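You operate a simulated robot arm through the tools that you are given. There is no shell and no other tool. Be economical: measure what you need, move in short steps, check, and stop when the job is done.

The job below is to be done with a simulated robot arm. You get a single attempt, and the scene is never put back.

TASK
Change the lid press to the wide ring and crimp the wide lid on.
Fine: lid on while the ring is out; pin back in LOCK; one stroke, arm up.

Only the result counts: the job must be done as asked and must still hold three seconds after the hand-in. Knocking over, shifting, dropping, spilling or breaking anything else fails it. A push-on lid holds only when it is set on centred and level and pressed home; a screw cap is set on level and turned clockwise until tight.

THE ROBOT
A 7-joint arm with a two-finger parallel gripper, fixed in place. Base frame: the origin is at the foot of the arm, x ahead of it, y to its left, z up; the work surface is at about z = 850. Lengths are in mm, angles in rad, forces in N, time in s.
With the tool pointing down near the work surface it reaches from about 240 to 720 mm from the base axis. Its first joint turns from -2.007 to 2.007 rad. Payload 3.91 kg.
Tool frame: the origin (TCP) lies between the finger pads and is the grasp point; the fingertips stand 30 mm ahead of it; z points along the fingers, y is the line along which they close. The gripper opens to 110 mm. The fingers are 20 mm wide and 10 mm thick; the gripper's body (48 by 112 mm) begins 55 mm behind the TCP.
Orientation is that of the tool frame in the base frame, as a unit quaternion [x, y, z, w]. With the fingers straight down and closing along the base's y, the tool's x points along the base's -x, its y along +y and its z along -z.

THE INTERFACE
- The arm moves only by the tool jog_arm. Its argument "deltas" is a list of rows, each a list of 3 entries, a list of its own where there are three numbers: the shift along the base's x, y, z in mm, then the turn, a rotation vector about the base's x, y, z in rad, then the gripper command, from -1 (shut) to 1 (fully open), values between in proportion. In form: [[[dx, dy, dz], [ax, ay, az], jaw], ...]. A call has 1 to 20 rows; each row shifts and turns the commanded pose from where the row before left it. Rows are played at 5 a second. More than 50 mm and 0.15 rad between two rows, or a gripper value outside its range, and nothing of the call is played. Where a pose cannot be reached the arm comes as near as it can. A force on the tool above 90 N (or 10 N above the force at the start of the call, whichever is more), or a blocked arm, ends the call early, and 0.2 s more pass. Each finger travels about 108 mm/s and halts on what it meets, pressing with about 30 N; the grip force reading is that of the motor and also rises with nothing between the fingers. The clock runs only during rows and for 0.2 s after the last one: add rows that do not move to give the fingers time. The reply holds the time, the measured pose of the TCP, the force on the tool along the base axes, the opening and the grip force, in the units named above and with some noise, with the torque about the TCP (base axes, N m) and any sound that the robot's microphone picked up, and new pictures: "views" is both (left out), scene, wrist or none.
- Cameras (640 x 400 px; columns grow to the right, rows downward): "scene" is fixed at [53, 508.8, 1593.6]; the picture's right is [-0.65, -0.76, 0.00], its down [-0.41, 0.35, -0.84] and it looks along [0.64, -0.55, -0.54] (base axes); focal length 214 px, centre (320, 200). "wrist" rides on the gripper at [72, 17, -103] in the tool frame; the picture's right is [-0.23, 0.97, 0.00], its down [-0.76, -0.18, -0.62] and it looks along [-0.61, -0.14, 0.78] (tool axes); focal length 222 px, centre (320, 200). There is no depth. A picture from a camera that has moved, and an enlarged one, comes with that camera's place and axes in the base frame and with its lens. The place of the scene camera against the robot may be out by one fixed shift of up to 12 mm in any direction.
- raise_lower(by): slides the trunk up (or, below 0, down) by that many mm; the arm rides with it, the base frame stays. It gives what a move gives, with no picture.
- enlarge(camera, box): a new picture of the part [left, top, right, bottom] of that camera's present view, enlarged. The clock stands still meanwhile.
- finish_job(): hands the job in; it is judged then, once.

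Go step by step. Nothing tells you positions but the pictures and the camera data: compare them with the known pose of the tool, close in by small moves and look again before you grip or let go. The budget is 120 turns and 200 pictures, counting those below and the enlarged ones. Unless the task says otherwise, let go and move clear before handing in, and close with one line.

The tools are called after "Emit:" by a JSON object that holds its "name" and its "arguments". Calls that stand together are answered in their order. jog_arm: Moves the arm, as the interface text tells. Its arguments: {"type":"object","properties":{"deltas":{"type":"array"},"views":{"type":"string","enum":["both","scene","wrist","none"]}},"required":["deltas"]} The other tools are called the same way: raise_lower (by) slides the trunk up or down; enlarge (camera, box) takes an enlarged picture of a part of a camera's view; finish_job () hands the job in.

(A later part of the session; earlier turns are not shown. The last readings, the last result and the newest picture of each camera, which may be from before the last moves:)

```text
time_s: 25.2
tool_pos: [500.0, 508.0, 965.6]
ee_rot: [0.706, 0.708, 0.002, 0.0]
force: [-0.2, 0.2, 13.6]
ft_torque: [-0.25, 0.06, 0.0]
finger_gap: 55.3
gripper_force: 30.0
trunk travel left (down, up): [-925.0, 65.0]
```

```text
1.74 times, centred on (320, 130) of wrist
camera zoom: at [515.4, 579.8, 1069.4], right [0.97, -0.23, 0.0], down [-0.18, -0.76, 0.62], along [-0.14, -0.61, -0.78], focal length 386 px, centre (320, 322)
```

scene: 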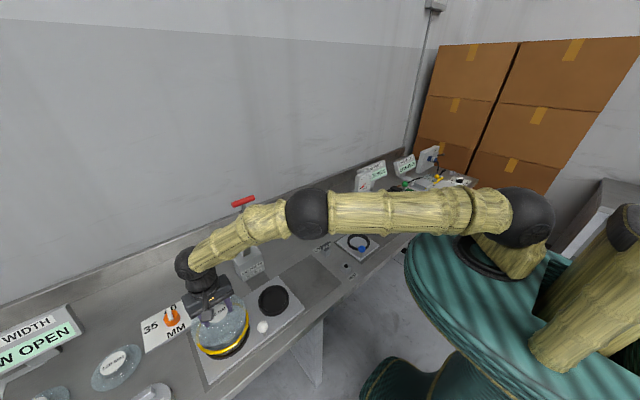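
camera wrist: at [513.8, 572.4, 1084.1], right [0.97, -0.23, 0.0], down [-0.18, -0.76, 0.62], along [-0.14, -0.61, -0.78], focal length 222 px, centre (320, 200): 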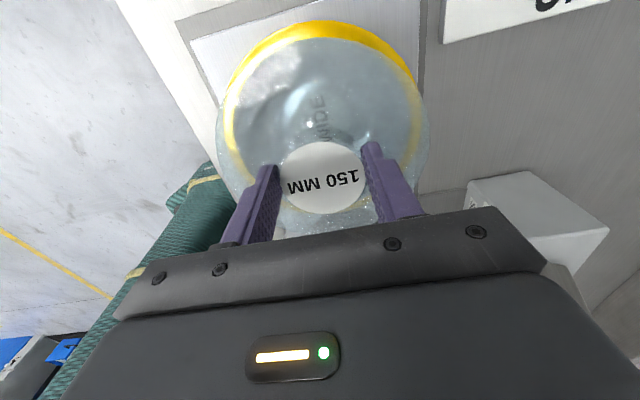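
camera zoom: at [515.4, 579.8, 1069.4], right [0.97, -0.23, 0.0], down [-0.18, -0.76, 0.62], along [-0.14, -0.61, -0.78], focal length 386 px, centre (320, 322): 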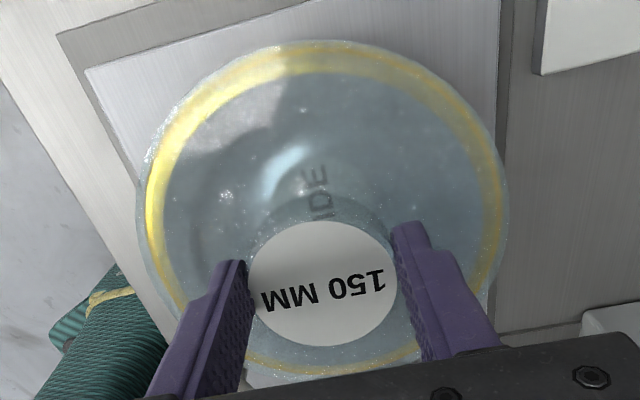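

Contact at z 965.5 (13.6 N), outlines concentric in both views. I unload, open and rise.

Emit:
{"name": "jog_arm", "arguments": {"deltas": [[[0, 0, 1.5], [0, 0, 0], -1], [[0, 0, 0], [0, 0, 0], -1], [[0, 0, 0], [0, 0, 0], 0.15], [[0, 0, 0], [0, 0, 0], 0.4], [[0, 0, 0], [0, 0, 0], 0.4], [[0, 0, 10], [0, 0, 0], 0.4], [[0, 0, 30], [0, 0, 0], 0.4], [[0, 0, 40], [0, 0, 0], 0.4], [[0, 0, 0], [0, 0, 0], 0.4]], "views": "wrist"}}

Emit:
{"name": "enlarge", "arguments": {"camera": "scene", "box": [180, 290, 270, 370]}}

Emit:
{"name": "enlarge", "arguments": {"camera": "wrist", "box": [220, 20, 430, 200]}}

```text
time_s: 27.2
tool_pos: [503.3, 506.9, 1044.3]
ee_rot: [0.707, 0.708, 0.0, 0.0]
force: [0.5, 0.2, 0.0]
ft_torque: [0.01, -0.03, 0.03]
finger_gap: 77.0
gripper_force: 0.0
trunk travel left (down, up): [-925.0, 65.0]
camera wrist: at [517.8, 580.1, 1148.1], right [0.97, -0.23, 0.0], down [-0.18, -0.76, 0.62], along [-0.14, -0.61, -0.78], focal length 222 px, centre (320, 200)
```

wrist: 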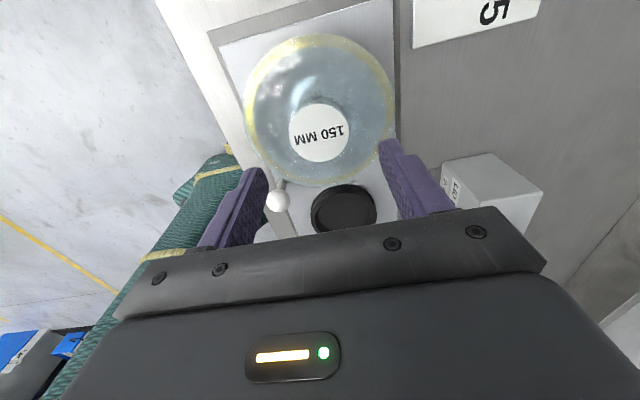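

```text
5.00 times, centred on (225, 330) of scene
camera zoom: at [53.0, 508.8, 1593.6], right [-0.65, -0.76, 0.0], down [-0.41, 0.35, -0.84], along [0.64, -0.55, -0.54], focal length 1072 px, centre (795, -450)
```

zoom: 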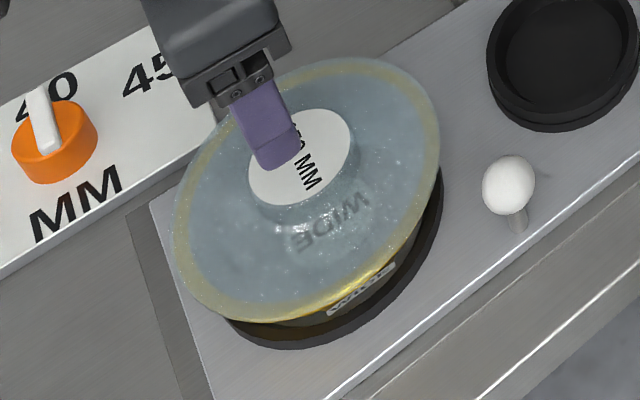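

```text
2.22 times, centred on (325, 110) of wrist
camera zoom: at [517.8, 580.1, 1148.1], right [0.97, -0.23, 0.0], down [-0.18, -0.76, 0.62], along [-0.14, -0.61, -0.78], focal length 494 px, centre (309, 400)
```

zoom: 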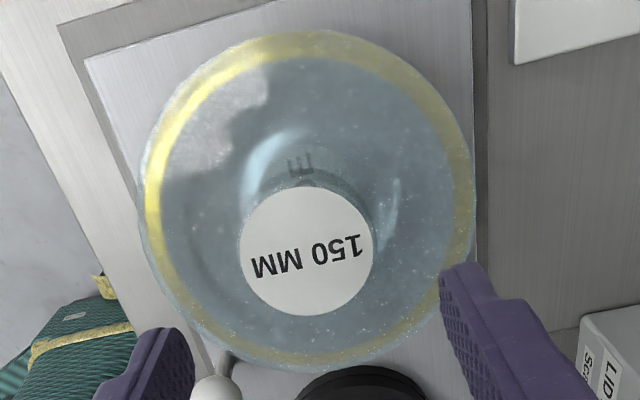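

The lid rests centred on the rim. Next the pin: I go back around the press and over the LOCK block with the fingers closing along x.

Emit:
{"name": "jog_arm", "arguments": {"deltas": [[[-33, 0, 5], [0, 0, 0], 0.4], [[-33, 0, 5], [0, 0, 0], 0.4], [[-34, 0, 5], [0, 0, 0], 0.4], [[0, -43, 0], [0, 0, 0], 0.4], [[0, -43, 0], [0, 0, 0], 0.4], [[0, -43, 0], [0, 0, 0], 0.4], [[0, -43, 0], [0, 0, 0], 0.4], [[0, -43, 0], [0, 0, 0], 0.4], [[0, -43, 0], [0, 0, 0], 0.4], [[0, -43, 0], [0, 0, 0], 0.2], [[0, -43, 0], [0, 0, 0], 0], [[0, -43, 0], [0, 0, 0], 0], [[0, -43, 0], [0, 0, 0], 0], [[0, -43, 0], [0, 0, 0], 0], [[40, 0, -15], [0, 0, 0], 0], [[40, 0, -15], [0, 0, 0], 0], [[40, -4, -15], [0, 0, 0], 0], [[40, -4, -15], [0, 0, 0], 0], [[0, 0, 0], [0, 0, 0], 0]], "views": "both"}}

Emit:
{"name": "enlarge", "arguments": {"camera": "wrist", "box": [240, 40, 400, 200]}}

Emit:
{"name": "enlarge", "arguments": {"camera": "scene", "box": [300, 220, 370, 280]}}

```text
time_s: 31.2
tool_pos: [559.0, 29.6, 996.5]
ee_rot: [0.706, 0.708, 0.0, 0.001]
force: [0.2, -0.3, -0.1]
ft_torque: [0.0, -0.02, -0.01]
finger_gap: 54.8
gripper_force: 0.1
trunk travel left (down, up): [-925.0, 65.0]
camera wrist: at [574.3, 102.1, 1101.1], right [0.97, -0.23, 0.0], down [-0.18, -0.76, 0.62], along [-0.14, -0.61, -0.78], focal length 222 px, centre (320, 200)
```

scene: 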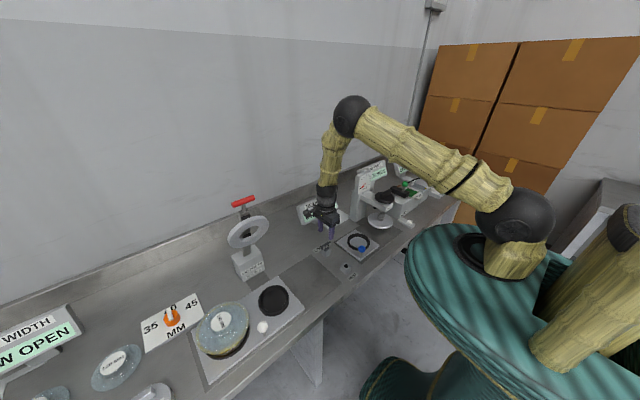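
wrist: 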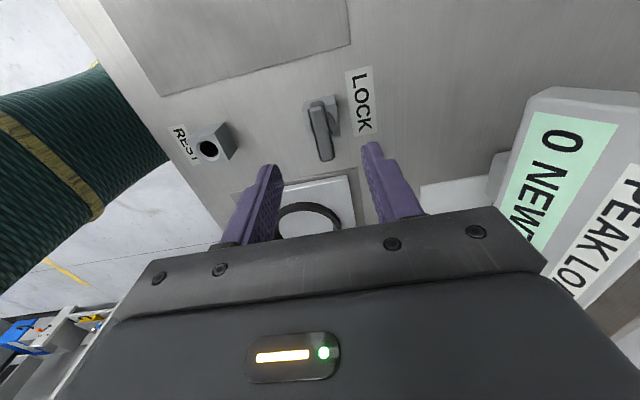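

```text
2.50 times, centred on (320, 120) of wrist
camera zoom: at [574.3, 102.1, 1101.1], right [0.97, -0.23, 0.0], down [-0.18, -0.76, 0.62], along [-0.14, -0.61, -0.78], focal length 555 px, centre (320, 400)
```

zoom: 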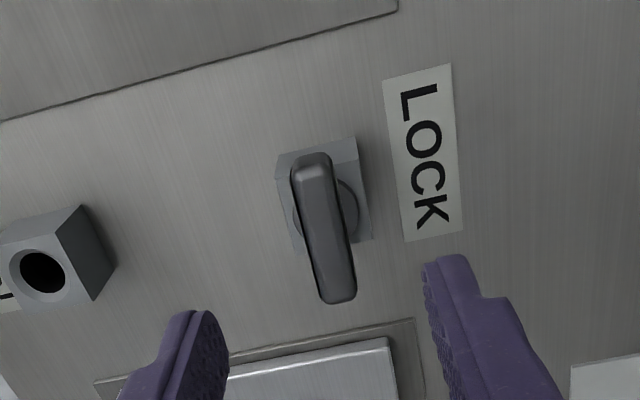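

```text
6.67 times, centred on (335, 250) of scene
camera zoom: at [53.0, 508.8, 1593.6], right [-0.65, -0.76, 0.0], down [-0.41, 0.35, -0.84], along [0.64, -0.55, -0.54], focal length 1430 px, centre (220, -133)
```

zoom: 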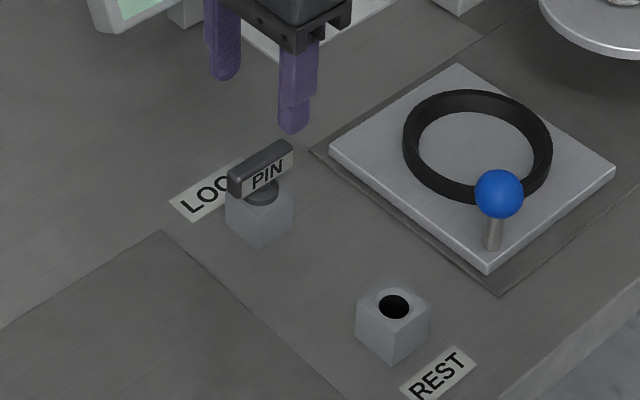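

The pin bar runs along y, centred at about (558, 23), with its top near z 900. I come down around it, still open, and look.

Emit:
{"name": "jog_arm", "arguments": {"deltas": [[[-1, -4, -25], [0, 0, 0], 0], [[0, 0, -25], [0, 0, 0], 0], [[0, 0, -20], [0, 0, 0], 0], [[0, 0, 0], [0, 0, 0], 0], [[0, 0, 0], [0, 0, 0], 0]], "views": "wrist"}}

Emit:
{"name": "enlarge", "arguments": {"camera": "wrist", "box": [220, 60, 420, 230]}}

Emit:
{"name": "enlarge", "arguments": {"camera": "scene", "box": [300, 220, 370, 280]}}

```text
time_s: 32.4
tool_pos: [558.6, 22.0, 928.0]
ee_rot: [0.707, 0.707, 0.0, 0.0]
force: [-0.5, 0.2, 0.1]
ft_torque: [0.03, 0.01, -0.04]
finger_gap: 55.2
gripper_force: 0.1
trunk travel left (down, up): [-925.0, 65.0]
camera wrist: at [574.4, 95.0, 1032.6], right [0.97, -0.23, 0.0], down [-0.18, -0.76, 0.62], along [-0.14, -0.61, -0.78], focal length 222 px, centre (320, 200)
```

wrist: 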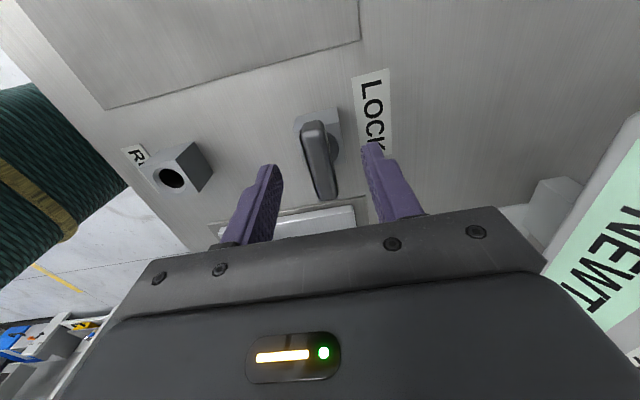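

```text
2.35 times, centred on (320, 145) of wrist
camera zoom: at [574.4, 95.0, 1032.6], right [0.97, -0.23, 0.0], down [-0.18, -0.76, 0.62], along [-0.14, -0.61, -0.78], focal length 523 px, centre (320, 329)
```

zoom: 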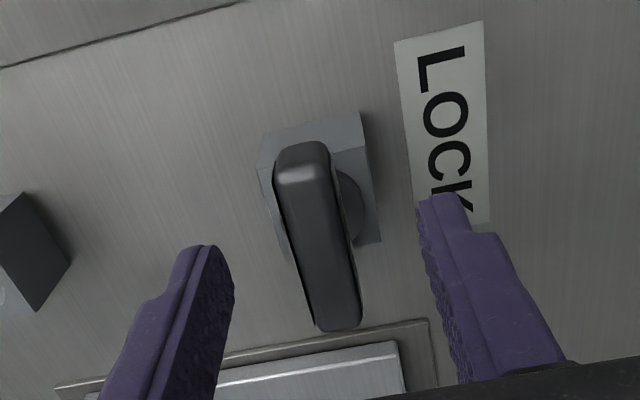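

```text
6.67 times, centred on (335, 250) of scene
camera zoom: at [53.0, 508.8, 1593.6], right [-0.65, -0.76, 0.0], down [-0.41, 0.35, -0.84], along [0.64, -0.55, -0.54], focal length 1430 px, centre (220, -133)
```

zoom: 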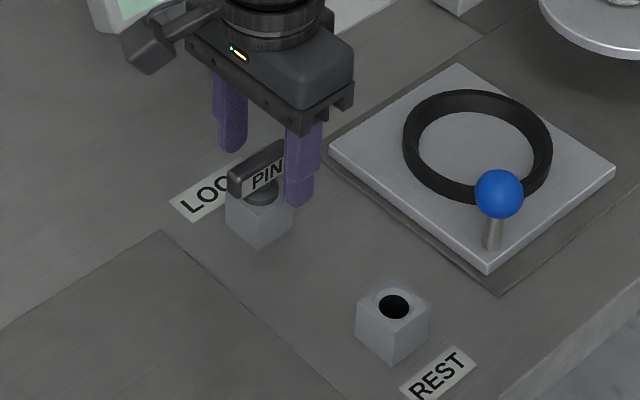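

Emit:
{"name": "jog_arm", "arguments": {"deltas": [[[-0.5, 2, -8], [0, 0, 0], 0], [[0, 0, -7], [0, 0, 0], 0], [[0, 0, 0], [0, 0, 0], -0.4], [[0, 0, 0], [0, 0, 0], -1], [[0, 0, 0], [0, 0, 0], -1], [[0, 0, 0], [0, 0, 0], -1]], "views": "wrist"}}

Emit:
{"name": "enlarge", "arguments": {"camera": "scene", "box": [300, 220, 370, 280]}}

```text
time_s: 33.8
tool_pos: [558.5, 23.4, 912.8]
ee_rot: [0.707, 0.707, 0.001, 0.0]
force: [0.9, 0.2, 0.9]
ft_torque: [0.02, -0.05, -0.01]
finger_gap: 24.2
gripper_force: 29.8
trunk travel left (down, up): [-925.0, 65.0]
camera wrist: at [574.0, 97.1, 1018.0], right [0.97, -0.23, 0.0], down [-0.18, -0.76, 0.62], along [-0.14, -0.61, -0.78], focal length 222 px, centre (320, 200)
```

wrist: 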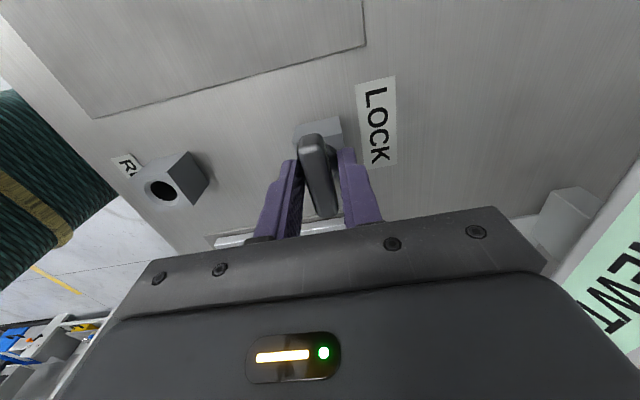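

```text
6.67 times, centred on (335, 250) of scene
camera zoom: at [53.0, 508.8, 1593.6], right [-0.65, -0.76, 0.0], down [-0.41, 0.35, -0.84], along [0.64, -0.55, -0.54], focal length 1430 px, centre (220, -133)
```

zoom: 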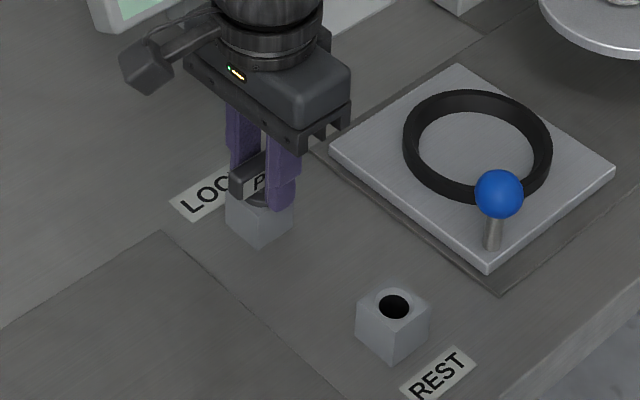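

Emit:
{"name": "enlarge", "arguments": {"camera": "wrist", "box": [260, 110, 390, 240]}}

```text
3.08 times, centred on (325, 175) of wrist
camera zoom: at [574.0, 97.1, 1018.0], right [0.97, -0.23, 0.0], down [-0.18, -0.76, 0.62], along [-0.14, -0.61, -0.78], focal length 684 px, centre (305, 277)
```

zoom: 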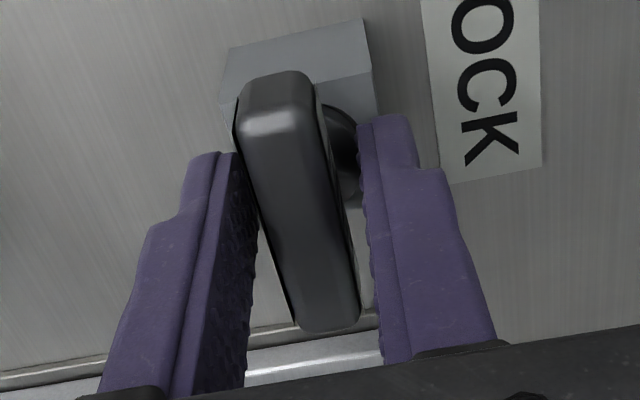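

The tips caught the wider collar (24 mm) under the bar. I open, rise 6 mm and grip the bar itself.

Emit:
{"name": "jog_arm", "arguments": {"deltas": [[[0, 0, 0], [0, 0, 0], 0], [[0, 0, 6], [0, 0, 0], 0], [[0, 0, 0], [0, 0, 0], -0.5], [[0, 0, 0], [0, 0, 0], -1], [[0, 0, 0], [0, 0, 0], -1], [[0, 0, 0], [0, 0, 0], -1]], "views": "none"}}

Emit:
{"name": "enlarge", "arguments": {"camera": "wrist", "box": [260, 110, 390, 240]}}

```text
time_s: 35.2
tool_pos: [557.9, 23.1, 920.0]
ee_rot: [0.707, 0.707, 0.0, 0.001]
force: [0.5, -0.4, -0.7]
ft_torque: [0.04, 0.02, -0.03]
finger_gap: 13.7
gripper_force: 30.2
trunk travel left (down, up): [-925.0, 65.0]
```

```text
3.08 times, centred on (325, 175) of wrist
camera zoom: at [573.9, 96.4, 1024.6], right [0.97, -0.23, 0.0], down [-0.18, -0.76, 0.62], along [-0.14, -0.61, -0.78], focal length 684 px, centre (305, 277)
```

zoom: 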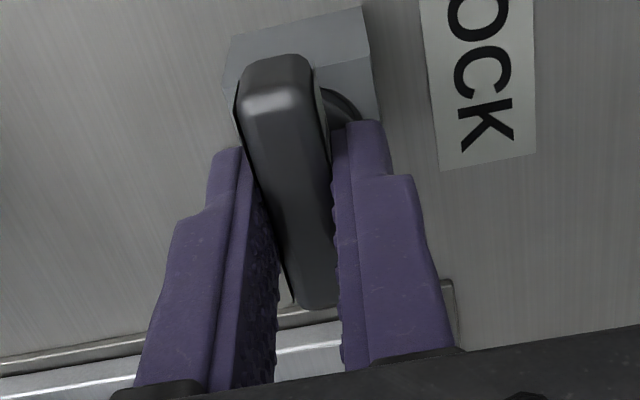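

The bar is gripped (13.7 mm). I lift straight up.

Emit:
{"name": "jog_arm", "arguments": {"deltas": [[[0, 0, 5], [0, 0, 0], -1], [[0, 0, 10], [0, 0, 0], -1], [[0, 0, 20], [0, 0, 0], -1], [[0, 0, 25], [0, 0, 0], -1], [[0, 0, 25], [0, 0, 0], -1], [[0, 0, 0], [0, 0, 0], -1]], "views": "wrist"}}

Emit:
{"name": "enlarge", "arguments": {"camera": "scene", "box": [290, 200, 380, 280]}}

Emit:
{"name": "enlarge", "arguments": {"camera": "wrist", "box": [120, 80, 380, 250]}}

```text
time_s: 36.6
tool_pos: [557.6, 23.4, 1005.6]
ee_rot: [0.706, 0.708, 0.0, 0.001]
force: [-0.4, -1.1, -1.9]
ft_torque: [-0.03, 0.03, 0.04]
finger_gap: 13.6
gripper_force: 30.1
trunk travel left (down, up): [-925.0, 65.0]
camera wrist: at [573.9, 95.8, 1110.1], right [0.97, -0.23, 0.0], down [-0.18, -0.76, 0.62], along [-0.14, -0.61, -0.78], focal length 222 px, centre (320, 200)
```

wrist: 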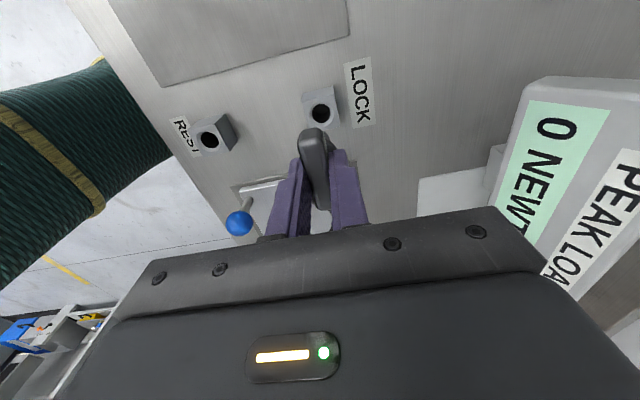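

```text
5.00 times, centred on (335, 240) of scene
camera zoom: at [53.0, 508.8, 1593.6], right [-0.65, -0.76, 0.0], down [-0.41, 0.35, -0.84], along [0.64, -0.55, -0.54], focal length 1072 px, centre (245, 0)
```

zoom: 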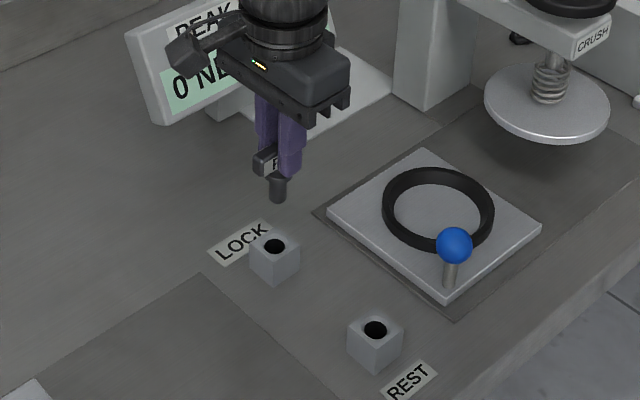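

```text
2.35 times, centred on (250, 165) of wrist
camera zoom: at [573.9, 95.8, 1110.1], right [0.97, -0.23, 0.0], down [-0.18, -0.76, 0.62], along [-0.14, -0.61, -0.78], focal length 523 px, centre (485, 282)
```

zoom: 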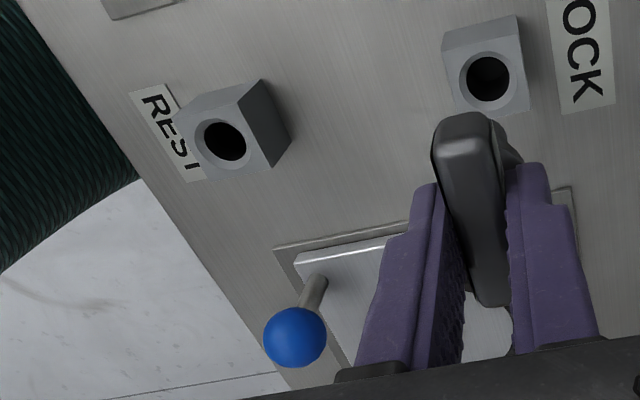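

The pin is out; REST lies (-130, +1.5) from LOCK. I move over REST and lower part-way to check.

Emit:
{"name": "jog_arm", "arguments": {"deltas": [[[-43, 0.5, 0], [0, 0, 0], -1], [[-43, 0.5, 0], [0, 0, 0], -1], [[-44, 0.5, 0], [0, 0, 0], -1], [[0, 0, -25], [0, 0, 0], -1], [[0, 0, -18], [0, 0, 0], -1], [[0, 0, 0], [0, 0, 0], -1], [[0, 0, 0], [0, 0, 0], -1]], "views": "none"}}

Emit:
{"name": "enlarge", "arguments": {"camera": "wrist", "box": [240, 60, 400, 220]}}

Emit:
{"name": "enlarge", "arguments": {"camera": "scene", "box": [320, 230, 390, 290]}}

```text
time_s: 38.2
tool_pos: [429.9, 26.2, 962.8]
ee_rot: [0.707, 0.707, 0.0, 0.0]
force: [0.0, -0.5, -2.2]
ft_torque: [0.0, 0.02, 0.0]
finger_gap: 13.7
gripper_force: 29.5
trunk travel left (down, up): [-925.0, 65.0]
```

```text
2.50 times, centred on (320, 140) of wrist
camera zoom: at [445.4, 98.6, 1066.9], right [0.97, -0.23, 0.0], down [-0.18, -0.76, 0.62], along [-0.14, -0.61, -0.78], focal length 555 px, centre (320, 350)
```

zoom: 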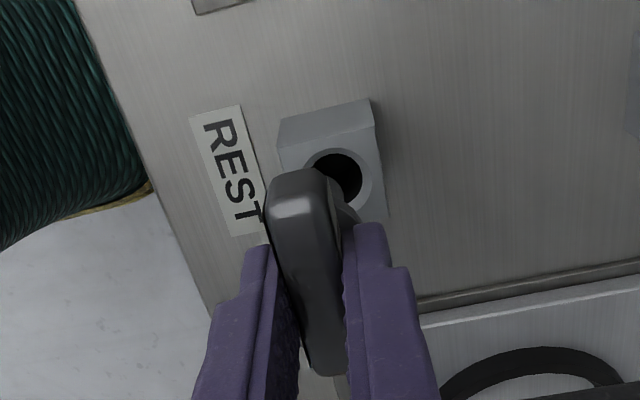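

```text
6.67 times, centred on (355, 260) of scene
camera zoom: at [53.0, 508.8, 1593.6], right [-0.65, -0.76, 0.0], down [-0.41, 0.35, -0.84], along [0.64, -0.55, -0.54], focal length 1430 px, centre (87, -200)
```

zoom: 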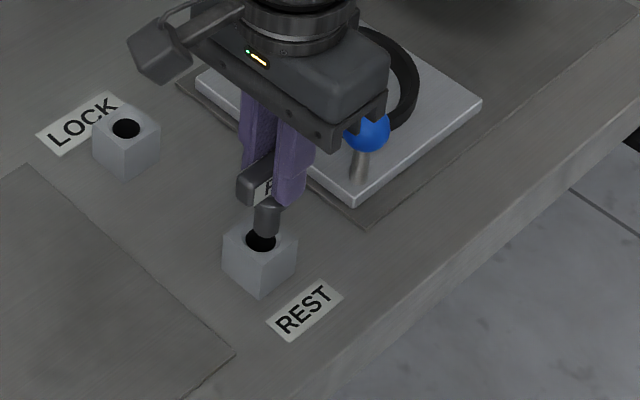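

Emit:
{"name": "jog_arm", "arguments": {"deltas": [[[2.2, 0, 0], [0, 0, 0], -1], [[0, 0, 0], [0, 0, 0], -1]], "views": "none"}}

Emit:
{"name": "enlarge", "arguments": {"camera": "scene", "box": [335, 245, 375, 280]}}

Emit:
{"name": "enlarge", "arguments": {"camera": "wrist", "box": [290, 80, 370, 160]}}

```text
time_s: 38.8
tool_pos: [431.5, 25.5, 961.8]
ee_rot: [0.707, 0.707, 0.0, 0.0]
force: [-0.6, 0.2, -1.9]
ft_torque: [0.0, 0.0, -0.02]
finger_gap: 13.8
gripper_force: 30.5
trunk travel left (down, up): [-925.0, 65.0]
```

```text
11.43 times, centred on (355, 262) of scene
camera zoom: at [53.0, 508.8, 1593.6], right [-0.65, -0.76, 0.0], down [-0.41, 0.35, -0.84], along [0.64, -0.55, -0.54], focal length 2451 px, centre (-80, -514)
```

zoom: 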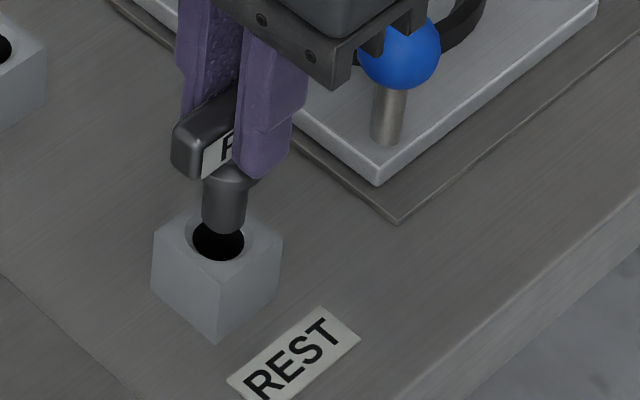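

```text
5.00 times, centred on (330, 120) of wrist
camera zoom: at [447.5, 98.9, 1066.9], right [0.97, -0.23, 0.0], down [-0.18, -0.76, 0.62], along [-0.14, -0.61, -0.78], focal length 1111 px, centre (270, 600)
```

zoom: 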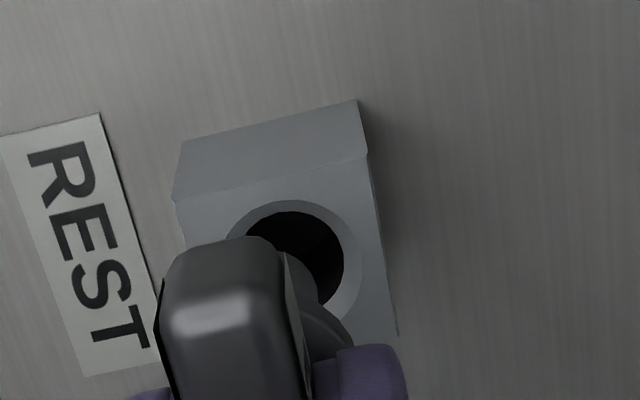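

The pin still needs about (+2.6, -2) to sit over the hole (both cameras agree). I correct, lower to the hole mouth and look again.

Emit:
{"name": "jog_arm", "arguments": {"deltas": [[[2.5, -2, 0], [0, 0, 0], -1], [[0, 0, -6], [0, 0, 0], -1], [[0, 0, 0], [0, 0, 0], -1]], "views": "none"}}

Emit:
{"name": "enlarge", "arguments": {"camera": "scene", "box": [335, 245, 375, 280]}}

Emit:
{"name": "enlarge", "arguments": {"camera": "wrist", "box": [290, 80, 370, 160]}}

```text
time_s: 39.6
tool_pos: [433.6, 23.2, 956.3]
ee_rot: [0.708, 0.707, 0.0, -0.001]
force: [0.4, 0.7, -2.0]
ft_torque: [0.03, -0.01, -0.02]
finger_gap: 13.5
gripper_force: 29.8
trunk travel left (down, up): [-925.0, 65.0]
```

```text
11.43 times, centred on (355, 262) of scene
camera zoom: at [53.0, 508.8, 1593.6], right [-0.65, -0.76, 0.0], down [-0.41, 0.35, -0.84], along [0.64, -0.55, -0.54], focal length 2451 px, centre (-80, -514)
```

zoom: 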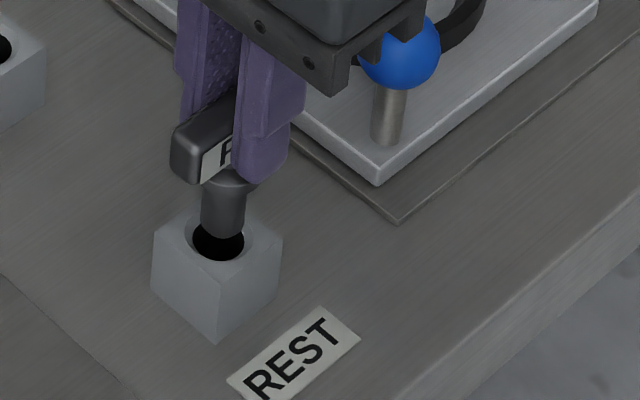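

```text
5.00 times, centred on (330, 120) of wrist
camera zoom: at [449.6, 96.6, 1060.7], right [0.97, -0.23, 0.0], down [-0.18, -0.76, 0.62], along [-0.14, -0.61, -0.78], focal length 1111 px, centre (270, 600)
```

zoom: 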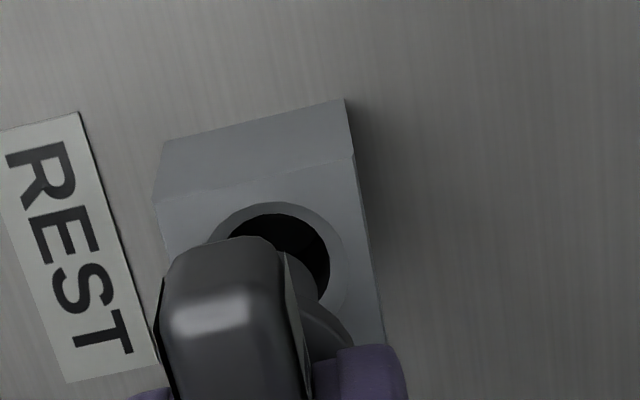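

Now aligned within about 0.3 mm. I lower in short steps.

Emit:
{"name": "jog_arm", "arguments": {"deltas": [[[0, 0, -4], [0, 0, 0], -1], [[0, 0, -3], [0, 0, 0], -1], [[0, 0, -3], [0, 0, 0], -1], [[0, 0, 0], [0, 0, 0], -1]], "views": "none"}}

Emit:
{"name": "enlarge", "arguments": {"camera": "scene", "box": [335, 245, 375, 280]}}

```text
time_s: 40.6
tool_pos: [433.6, 23.4, 946.7]
ee_rot: [0.707, 0.707, 0.0, 0.0]
force: [1.1, -0.8, -1.0]
ft_torque: [0.0, 0.0, -0.02]
finger_gap: 13.6
gripper_force: 29.8
trunk travel left (down, up): [-925.0, 65.0]
```

```text
11.43 times, centred on (355, 262) of scene
camera zoom: at [53.0, 508.8, 1593.6], right [-0.65, -0.76, 0.0], down [-0.41, 0.35, -0.84], along [0.64, -0.55, -0.54], focal length 2451 px, centre (-80, -514)
```

zoom: 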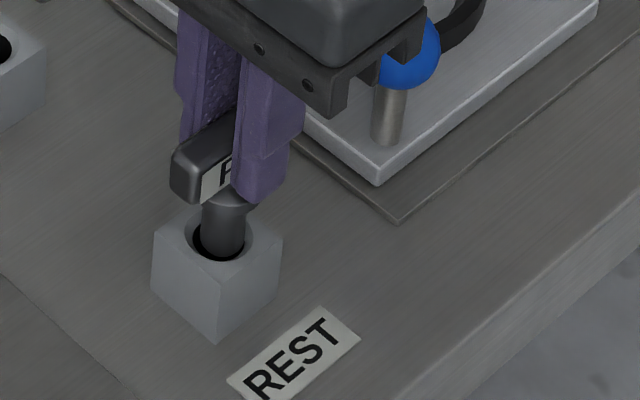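

Emit:
{"name": "jog_arm", "arguments": {"deltas": [[[0, 0, -4], [0, 0, 0], -1], [[0, 0, -4], [0, 0, 0], -1], [[0, 0, -4], [0, 0, 0], -1], [[0, 0, 0], [0, 0, 0], -1]], "views": "none"}}

```text
time_s: 41.6
tool_pos: [433.3, 23.1, 935.8]
ee_rot: [0.707, 0.707, 0.0, -0.001]
force: [-0.8, 1.1, -2.4]
ft_torque: [-0.03, -0.01, -0.02]
finger_gap: 13.6
gripper_force: 30.1
trunk travel left (down, up): [-925.0, 65.0]
```

Emit:
{"name": "jog_arm", "arguments": {"deltas": [[[0, 0, -4], [0, 0, 0], -1], [[0, 0, -4], [0, 0, 0], -1], [[0, 0, -4], [0, 0, 0], -1], [[0, 0, -2], [0, 0, 0], -1], [[0, 0, 0], [0, 0, 0], -1]], "views": "none"}}

Emit:
{"name": "enlarge", "arguments": {"camera": "scene", "box": [335, 245, 375, 280]}}

```text
time_s: 42.8
tool_pos: [433.4, 22.9, 919.8]
ee_rot: [0.707, 0.707, 0.0, 0.0]
force: [0.1, -0.2, 1.7]
ft_torque: [-0.02, 0.01, 0.01]
finger_gap: 13.5
gripper_force: 29.5
trunk travel left (down, up): [-925.0, 65.0]
```

```text
11.43 times, centred on (355, 262) of scene
camera zoom: at [53.0, 508.8, 1593.6], right [-0.65, -0.76, 0.0], down [-0.41, 0.35, -0.84], along [0.64, -0.55, -0.54], focal length 2451 px, centre (-80, -514)
```

zoom: 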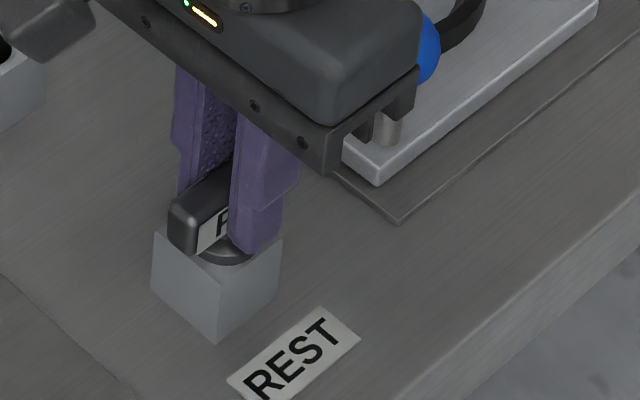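

The pin is seated in REST. I let go, rise, turn the hand back and go over the white slide knob near (424, 410).

Emit:
{"name": "jog_arm", "arguments": {"deltas": [[[0, 0, 0], [0, 0, 0], -0.4], [[0, 0, 0], [0, 0, 0], 0], [[0, 0, 0], [0, 0, 0], 0], [[0, 0, 30], [0, 0, 0], 0], [[0, 0, 40], [0, 0, 0], 0], [[0, 0, 20], [0, 0, 0.1428], 0], [[0, 35, 0], [0, 0, 0.1428], 0], [[0, 35, 0], [0, 0, 0.1428], 0], [[0, 35, 0], [0, 0, 0.1428], 0], [[0, 35, 0], [0, 0, 0.1428], 0], [[0, 35, 0], [0, 0, 0.1428], 0], [[-3, 35, 0], [0, 0, 0.1428], 0], [[-3, 35, 0], [0, 0, 0.1428], 0], [[-3, 35, 0], [0, 0, 0.1428], 0], [[0, 35, 0], [0, 0, 0.1428], 0], [[0, 35, 0], [0, 0, 0.1428], 0], [[0, 30, 0], [0, 0, 0], 0], [[0, 0, 0], [0, 0, 0], 0]], "views": "both"}}

Emit:
{"name": "enlarge", "arguments": {"camera": "wrist", "box": [220, 0, 460, 200]}}

Emit:
{"name": "enlarge", "arguments": {"camera": "scene", "box": [320, 230, 390, 290]}}

```text
time_s: 46.6
tool_pos: [425.5, 403.6, 1010.5]
ee_rot: [-0.001, 1.0, 0.0, 0.0]
force: [1.0, -0.1, 1.1]
ft_torque: [0.0, -0.05, 0.02]
finger_gap: 55.0
gripper_force: 0.0
trunk travel left (down, up): [-925.0, 65.0]
camera wrist: at [351.2, 420.8, 1115.2], right [0.23, 0.97, 0.0], down [0.76, -0.18, 0.62], along [0.61, -0.14, -0.78], focal length 222 px, centre (320, 200)
```

scene: 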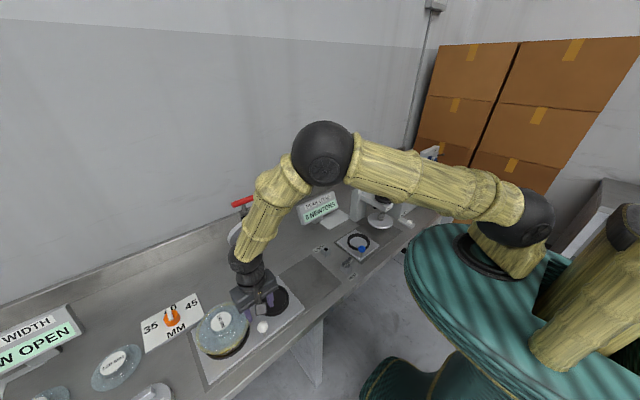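
wrist: 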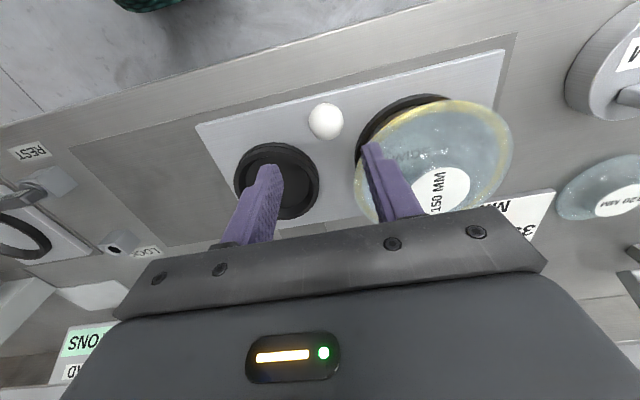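

```text
2.00 times, centred on (340, 100) of wrist
camera zoom: at [351.2, 420.8, 1115.2], right [0.23, 0.97, 0.0], down [0.76, -0.18, 0.62], along [0.61, -0.14, -0.78], focal length 444 px, centre (280, 400)
```

zoom: 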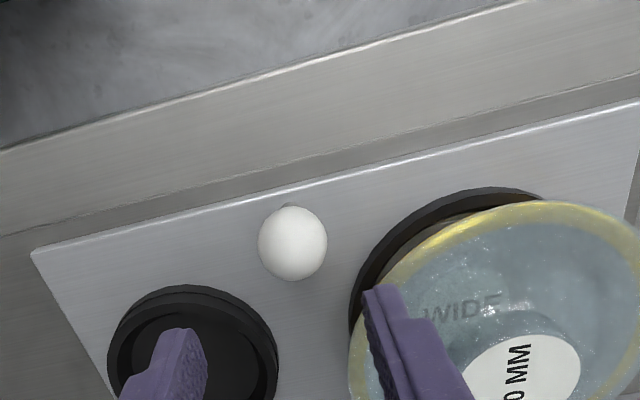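

```text
6.67 times, centred on (355, 260) of scene
camera zoom: at [53.0, 508.8, 1593.6], right [-0.65, -0.76, 0.0], down [-0.41, 0.35, -0.84], along [0.64, -0.55, -0.54], focal length 1430 px, centre (87, -200)
```

zoom: 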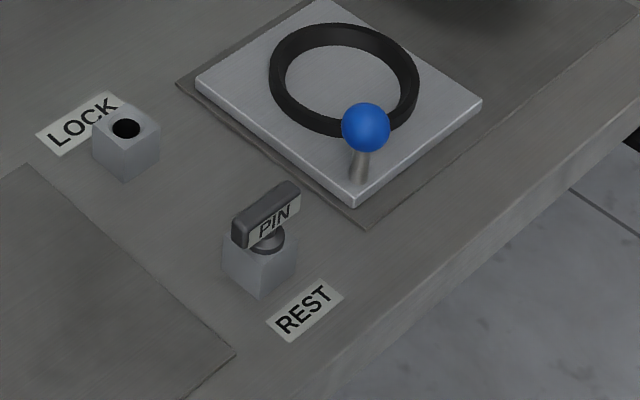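

The pin sits in REST. The white knob is a 32 mm ball at about (422, 410, 909). I descend over it with the fingers closing along y, which is the slide direction.

Emit:
{"name": "jog_arm", "arguments": {"deltas": [[[-3.5, 6, -20], [0, 0, 0], 0], [[0, 0, -30], [0, 0, 0], 0], [[0, 0, -20], [0, 0, 0], 0], [[0, 0, 0], [0, 0, 0], 0]], "views": "wrist"}}

Emit:
{"name": "enlarge", "arguments": {"camera": "scene", "box": [190, 270, 310, 370]}}

```text
time_s: 47.6
tool_pos: [420.1, 410.4, 941.1]
ee_rot: [0.0, 1.0, -0.001, 0.0]
force: [-0.3, -0.4, 0.6]
ft_torque: [0.01, 0.0, -0.01]
finger_gap: 55.2
gripper_force: 0.1
trunk travel left (down, up): [-925.0, 65.0]
camera wrist: at [346.5, 426.8, 1045.2], right [0.23, 0.97, 0.0], down [0.76, -0.18, 0.62], along [0.61, -0.14, -0.78], focal length 222 px, centre (320, 200)
```

wrist: 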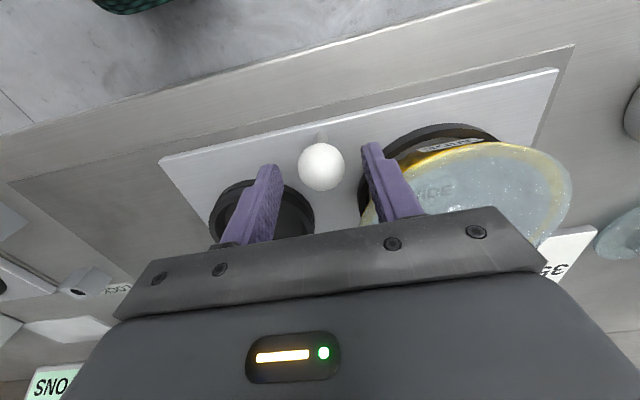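

```text
4.00 times, centred on (250, 320) of scene
camera zoom: at [53.0, 508.8, 1593.6], right [-0.65, -0.76, 0.0], down [-0.41, 0.35, -0.84], along [0.64, -0.55, -0.54], focal length 858 px, centre (600, -280)
```

zoom: 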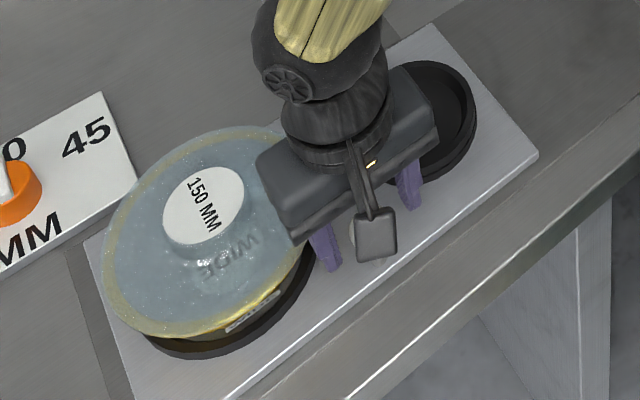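

Emit:
{"name": "jog_arm", "arguments": {"deltas": [[[1.5, -0.5, -15], [0, 0, 0], 0], [[0, 0, -15], [0, 0, 0], 0], [[0, 0, 0], [0, 0, 0], -0.3], [[0, 0, 0], [0, 0, 0], -1], [[0, 0, 0], [0, 0, 0], -1], [[0, 0, 0], [0, 0, 0], -1]], "views": "wrist"}}

Emit:
{"name": "enlarge", "arguments": {"camera": "scene", "box": [190, 270, 310, 370]}}

```text
time_s: 49.0
tool_pos: [421.0, 408.4, 910.8]
ee_rot: [0.0, 1.0, 0.0, 0.0]
force: [-1.0, 0.5, -1.5]
ft_torque: [0.02, -0.13, 0.05]
finger_gap: 31.3
gripper_force: 45.1
trunk travel left (down, up): [-925.0, 65.0]
camera wrist: at [348.0, 425.9, 1014.7], right [0.23, 0.97, 0.0], down [0.76, -0.18, 0.62], along [0.61, -0.14, -0.78], focal length 222 px, centre (320, 200)
```

wrist: 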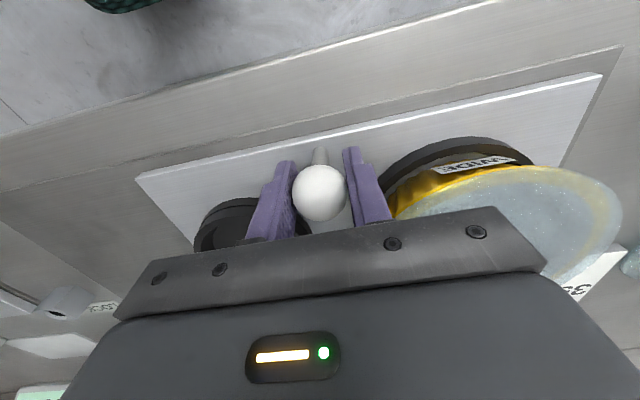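

```text
4.00 times, centred on (250, 320) of scene
camera zoom: at [53.0, 508.8, 1593.6], right [-0.65, -0.76, 0.0], down [-0.41, 0.35, -0.84], along [0.64, -0.55, -0.54], focal length 858 px, centre (600, -280)
```

zoom: 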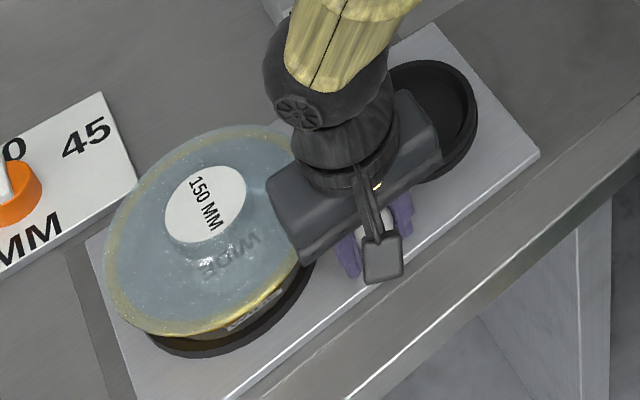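

The ball is gripped. I slide gently along -y.

Emit:
{"name": "jog_arm", "arguments": {"deltas": [[[0, -3, 0], [0, 0, 0], -1], [[0, -5, 0], [0, 0, 0], -1], [[0, -7, 0], [0, 0, 0], -1], [[0, -8, 0], [0, 0, 0], -1], [[0, -8, 0], [0, 0, 0], -1], [[0, -8, 0], [0, 0, 0], -1], [[0, -8, 0], [0, 0, 0], -1], [[0, -5, 0], [0, 0, 0], -1], [[0, -3, 0], [0, 0, 0], -1], [[0, 0, 0], [0, 0, 0], -1]], "views": "both"}}

```text
time_s: 51.2
tool_pos: [421.9, 354.2, 910.2]
ee_rot: [0.0, 1.0, 0.0, 0.001]
force: [-1.6, 0.7, 0.7]
ft_torque: [0.03, -0.35, 0.01]
finger_gap: 31.4
gripper_force: 44.9
trunk travel left (down, up): [-925.0, 65.0]
camera wrist: at [348.0, 371.3, 1014.7], right [0.23, 0.97, 0.0], down [0.76, -0.18, 0.62], along [0.61, -0.14, -0.78], focal length 222 px, centre (320, 200)
```

scene: 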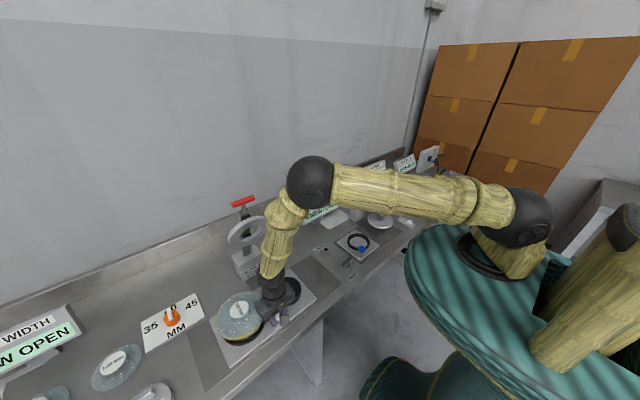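
wrist: 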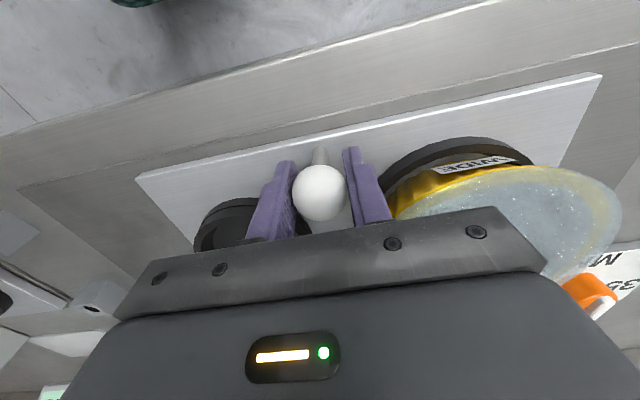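

The slide follows and the lid stays put. I continue.

Emit:
{"name": "jog_arm", "arguments": {"deltas": [[[0, -3, 0], [0, 0, 0], -1], [[0, -5, 0], [0, 0, 0], -1], [[0, -7, 0], [0, 0, 0], -1], [[0, -8, 0], [0, 0, 0], -1], [[0, -8, 0], [0, 0, 0], -1], [[0, -8, 0], [0, 0, 0], -1], [[0, -8, 0], [0, 0, 0], -1], [[0, -8, 0], [0, 0, 0], -1], [[0, -8, 0], [0, 0, 0], -1], [[0, -8, 0], [0, 0, 0], -1], [[0, -8, 0], [0, 0, 0], -1], [[0, -8, 0], [0, 0, 0], -1], [[0, -4, 0], [0, 0, 0], -1], [[0, -3, 0], [0, 0, 0], -1], [[0, 0, 0], [0, 0, 0], -1]], "views": "both"}}

```text
time_s: 54.4
tool_pos: [421.9, 260.9, 910.9]
ee_rot: [0.0, 1.0, 0.0, 0.001]
force: [-3.3, 1.7, -3.7]
ft_torque: [0.06, -0.46, -0.07]
finger_gap: 31.3
gripper_force: 45.0
trunk travel left (down, up): [-925.0, 65.0]
camera wrist: at [348.0, 278.0, 1014.7], right [0.23, 0.97, 0.0], down [0.76, -0.18, 0.62], along [0.61, -0.14, -0.78], focal length 222 px, centre (320, 200)
```

scene: 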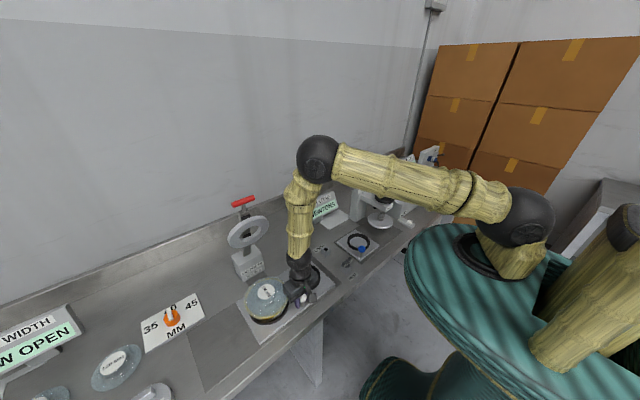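
wrist: 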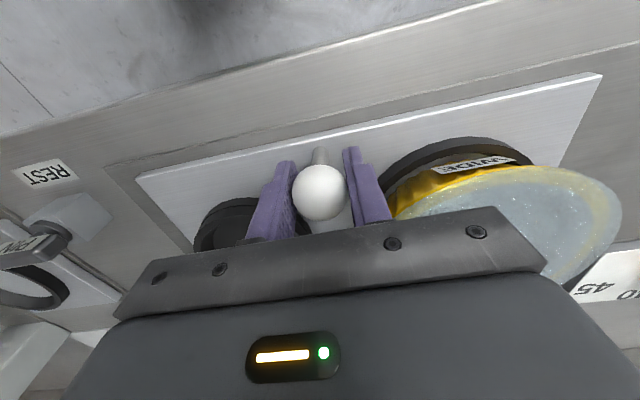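

Emit:
{"name": "jog_arm", "arguments": {"deltas": [[[0, -3, 0], [0, 0, 0], -1], [[0, -4, 0], [0, 0, 0], -1], [[0, -4, 0], [0, 0, 0], -1], [[0, -3, 0], [0, 0, 0], -1], [[0, -2, 0], [0, 0, 0], -1], [[0, 0, 0], [0, 0, 0], -1]], "views": "wrist"}}

Emit:
{"name": "enlarge", "arguments": {"camera": "scene", "box": [220, 180, 380, 360]}}

```text
time_s: 55.8
tool_pos: [422.9, 244.0, 909.9]
ee_rot: [0.0, 1.0, 0.0, 0.0]
force: [-0.9, 1.8, 2.6]
ft_torque: [0.0, 0.69, 0.01]
finger_gap: 31.2
gripper_force: 44.8
trunk travel left (down, up): [-925.0, 65.0]
camera wrist: at [348.0, 261.4, 1014.7], right [0.23, 0.97, 0.0], down [0.76, -0.18, 0.62], along [0.61, -0.14, -0.78], focal length 222 px, centre (320, 200)
```

wrist: 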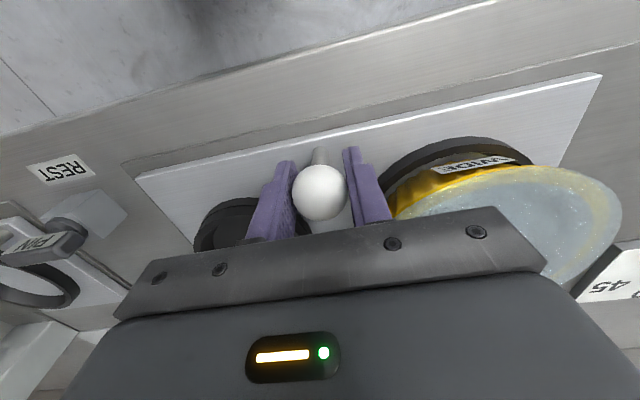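

```text
2.22 times, centred on (300, 270) of scene
camera zoom: at [53.0, 508.8, 1593.6], right [-0.65, -0.76, 0.0], down [-0.41, 0.35, -0.84], along [0.64, -0.55, -0.54], focal length 477 px, centre (364, 44)
```

zoom: 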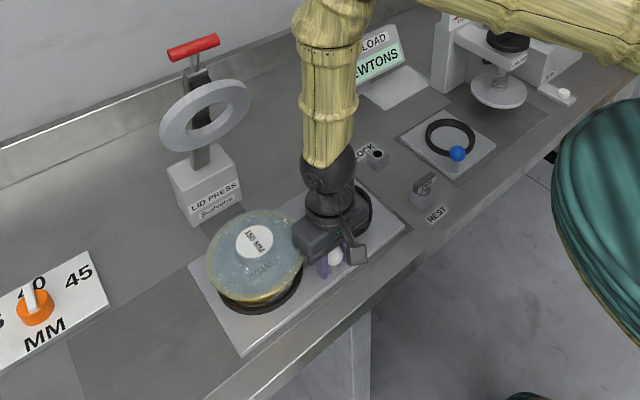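

Emit:
{"name": "jog_arm", "arguments": {"deltas": [[[0, -1.5, 0], [0, 0, 0], -1], [[0, -1.5, 0], [0, 0, 0], -1], [[0, -1.5, 0], [0, 0, 0], -1], [[0, -1.5, 0], [0, 0, 0], -1], [[0, 0, 0], [0, 0, 0], -1]], "views": "none"}}

```text
time_s: 57.0
tool_pos: [420.7, 240.6, 909.8]
ee_rot: [-0.001, 1.0, 0.001, 0.0]
force: [-1.2, 8.6, -1.1]
ft_torque: [0.15, -0.38, -0.16]
finger_gap: 31.5
gripper_force: 45.4
trunk travel left (down, up): [-925.0, 65.0]
```

Emit:
{"name": "jog_arm", "arguments": {"deltas": [[[0, -1.5, 0], [0, 0, 0], -1], [[0, -1, 0], [0, 0, 0], -1], [[0, 0, 0], [0, 0, 0], -1], [[0, 0, 0], [0, 0, 0], -1]], "views": "wrist"}}

```text
time_s: 58.0
tool_pos: [421.8, 239.4, 910.1]
ee_rot: [-0.002, 1.0, 0.0, 0.001]
force: [-2.5, 27.2, 2.7]
ft_torque: [-0.13, 0.15, 0.16]
finger_gap: 31.5
gripper_force: 44.9
trunk travel left (down, up): [-925.0, 65.0]
camera wrist: at [348.0, 256.7, 1014.7], right [0.22, 0.97, 0.0], down [0.76, -0.18, 0.62], along [0.61, -0.14, -0.78], focal length 222 px, centre (320, 200)
```

wrist: 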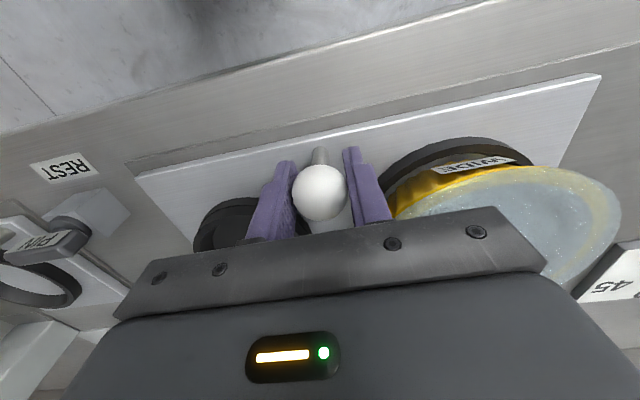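

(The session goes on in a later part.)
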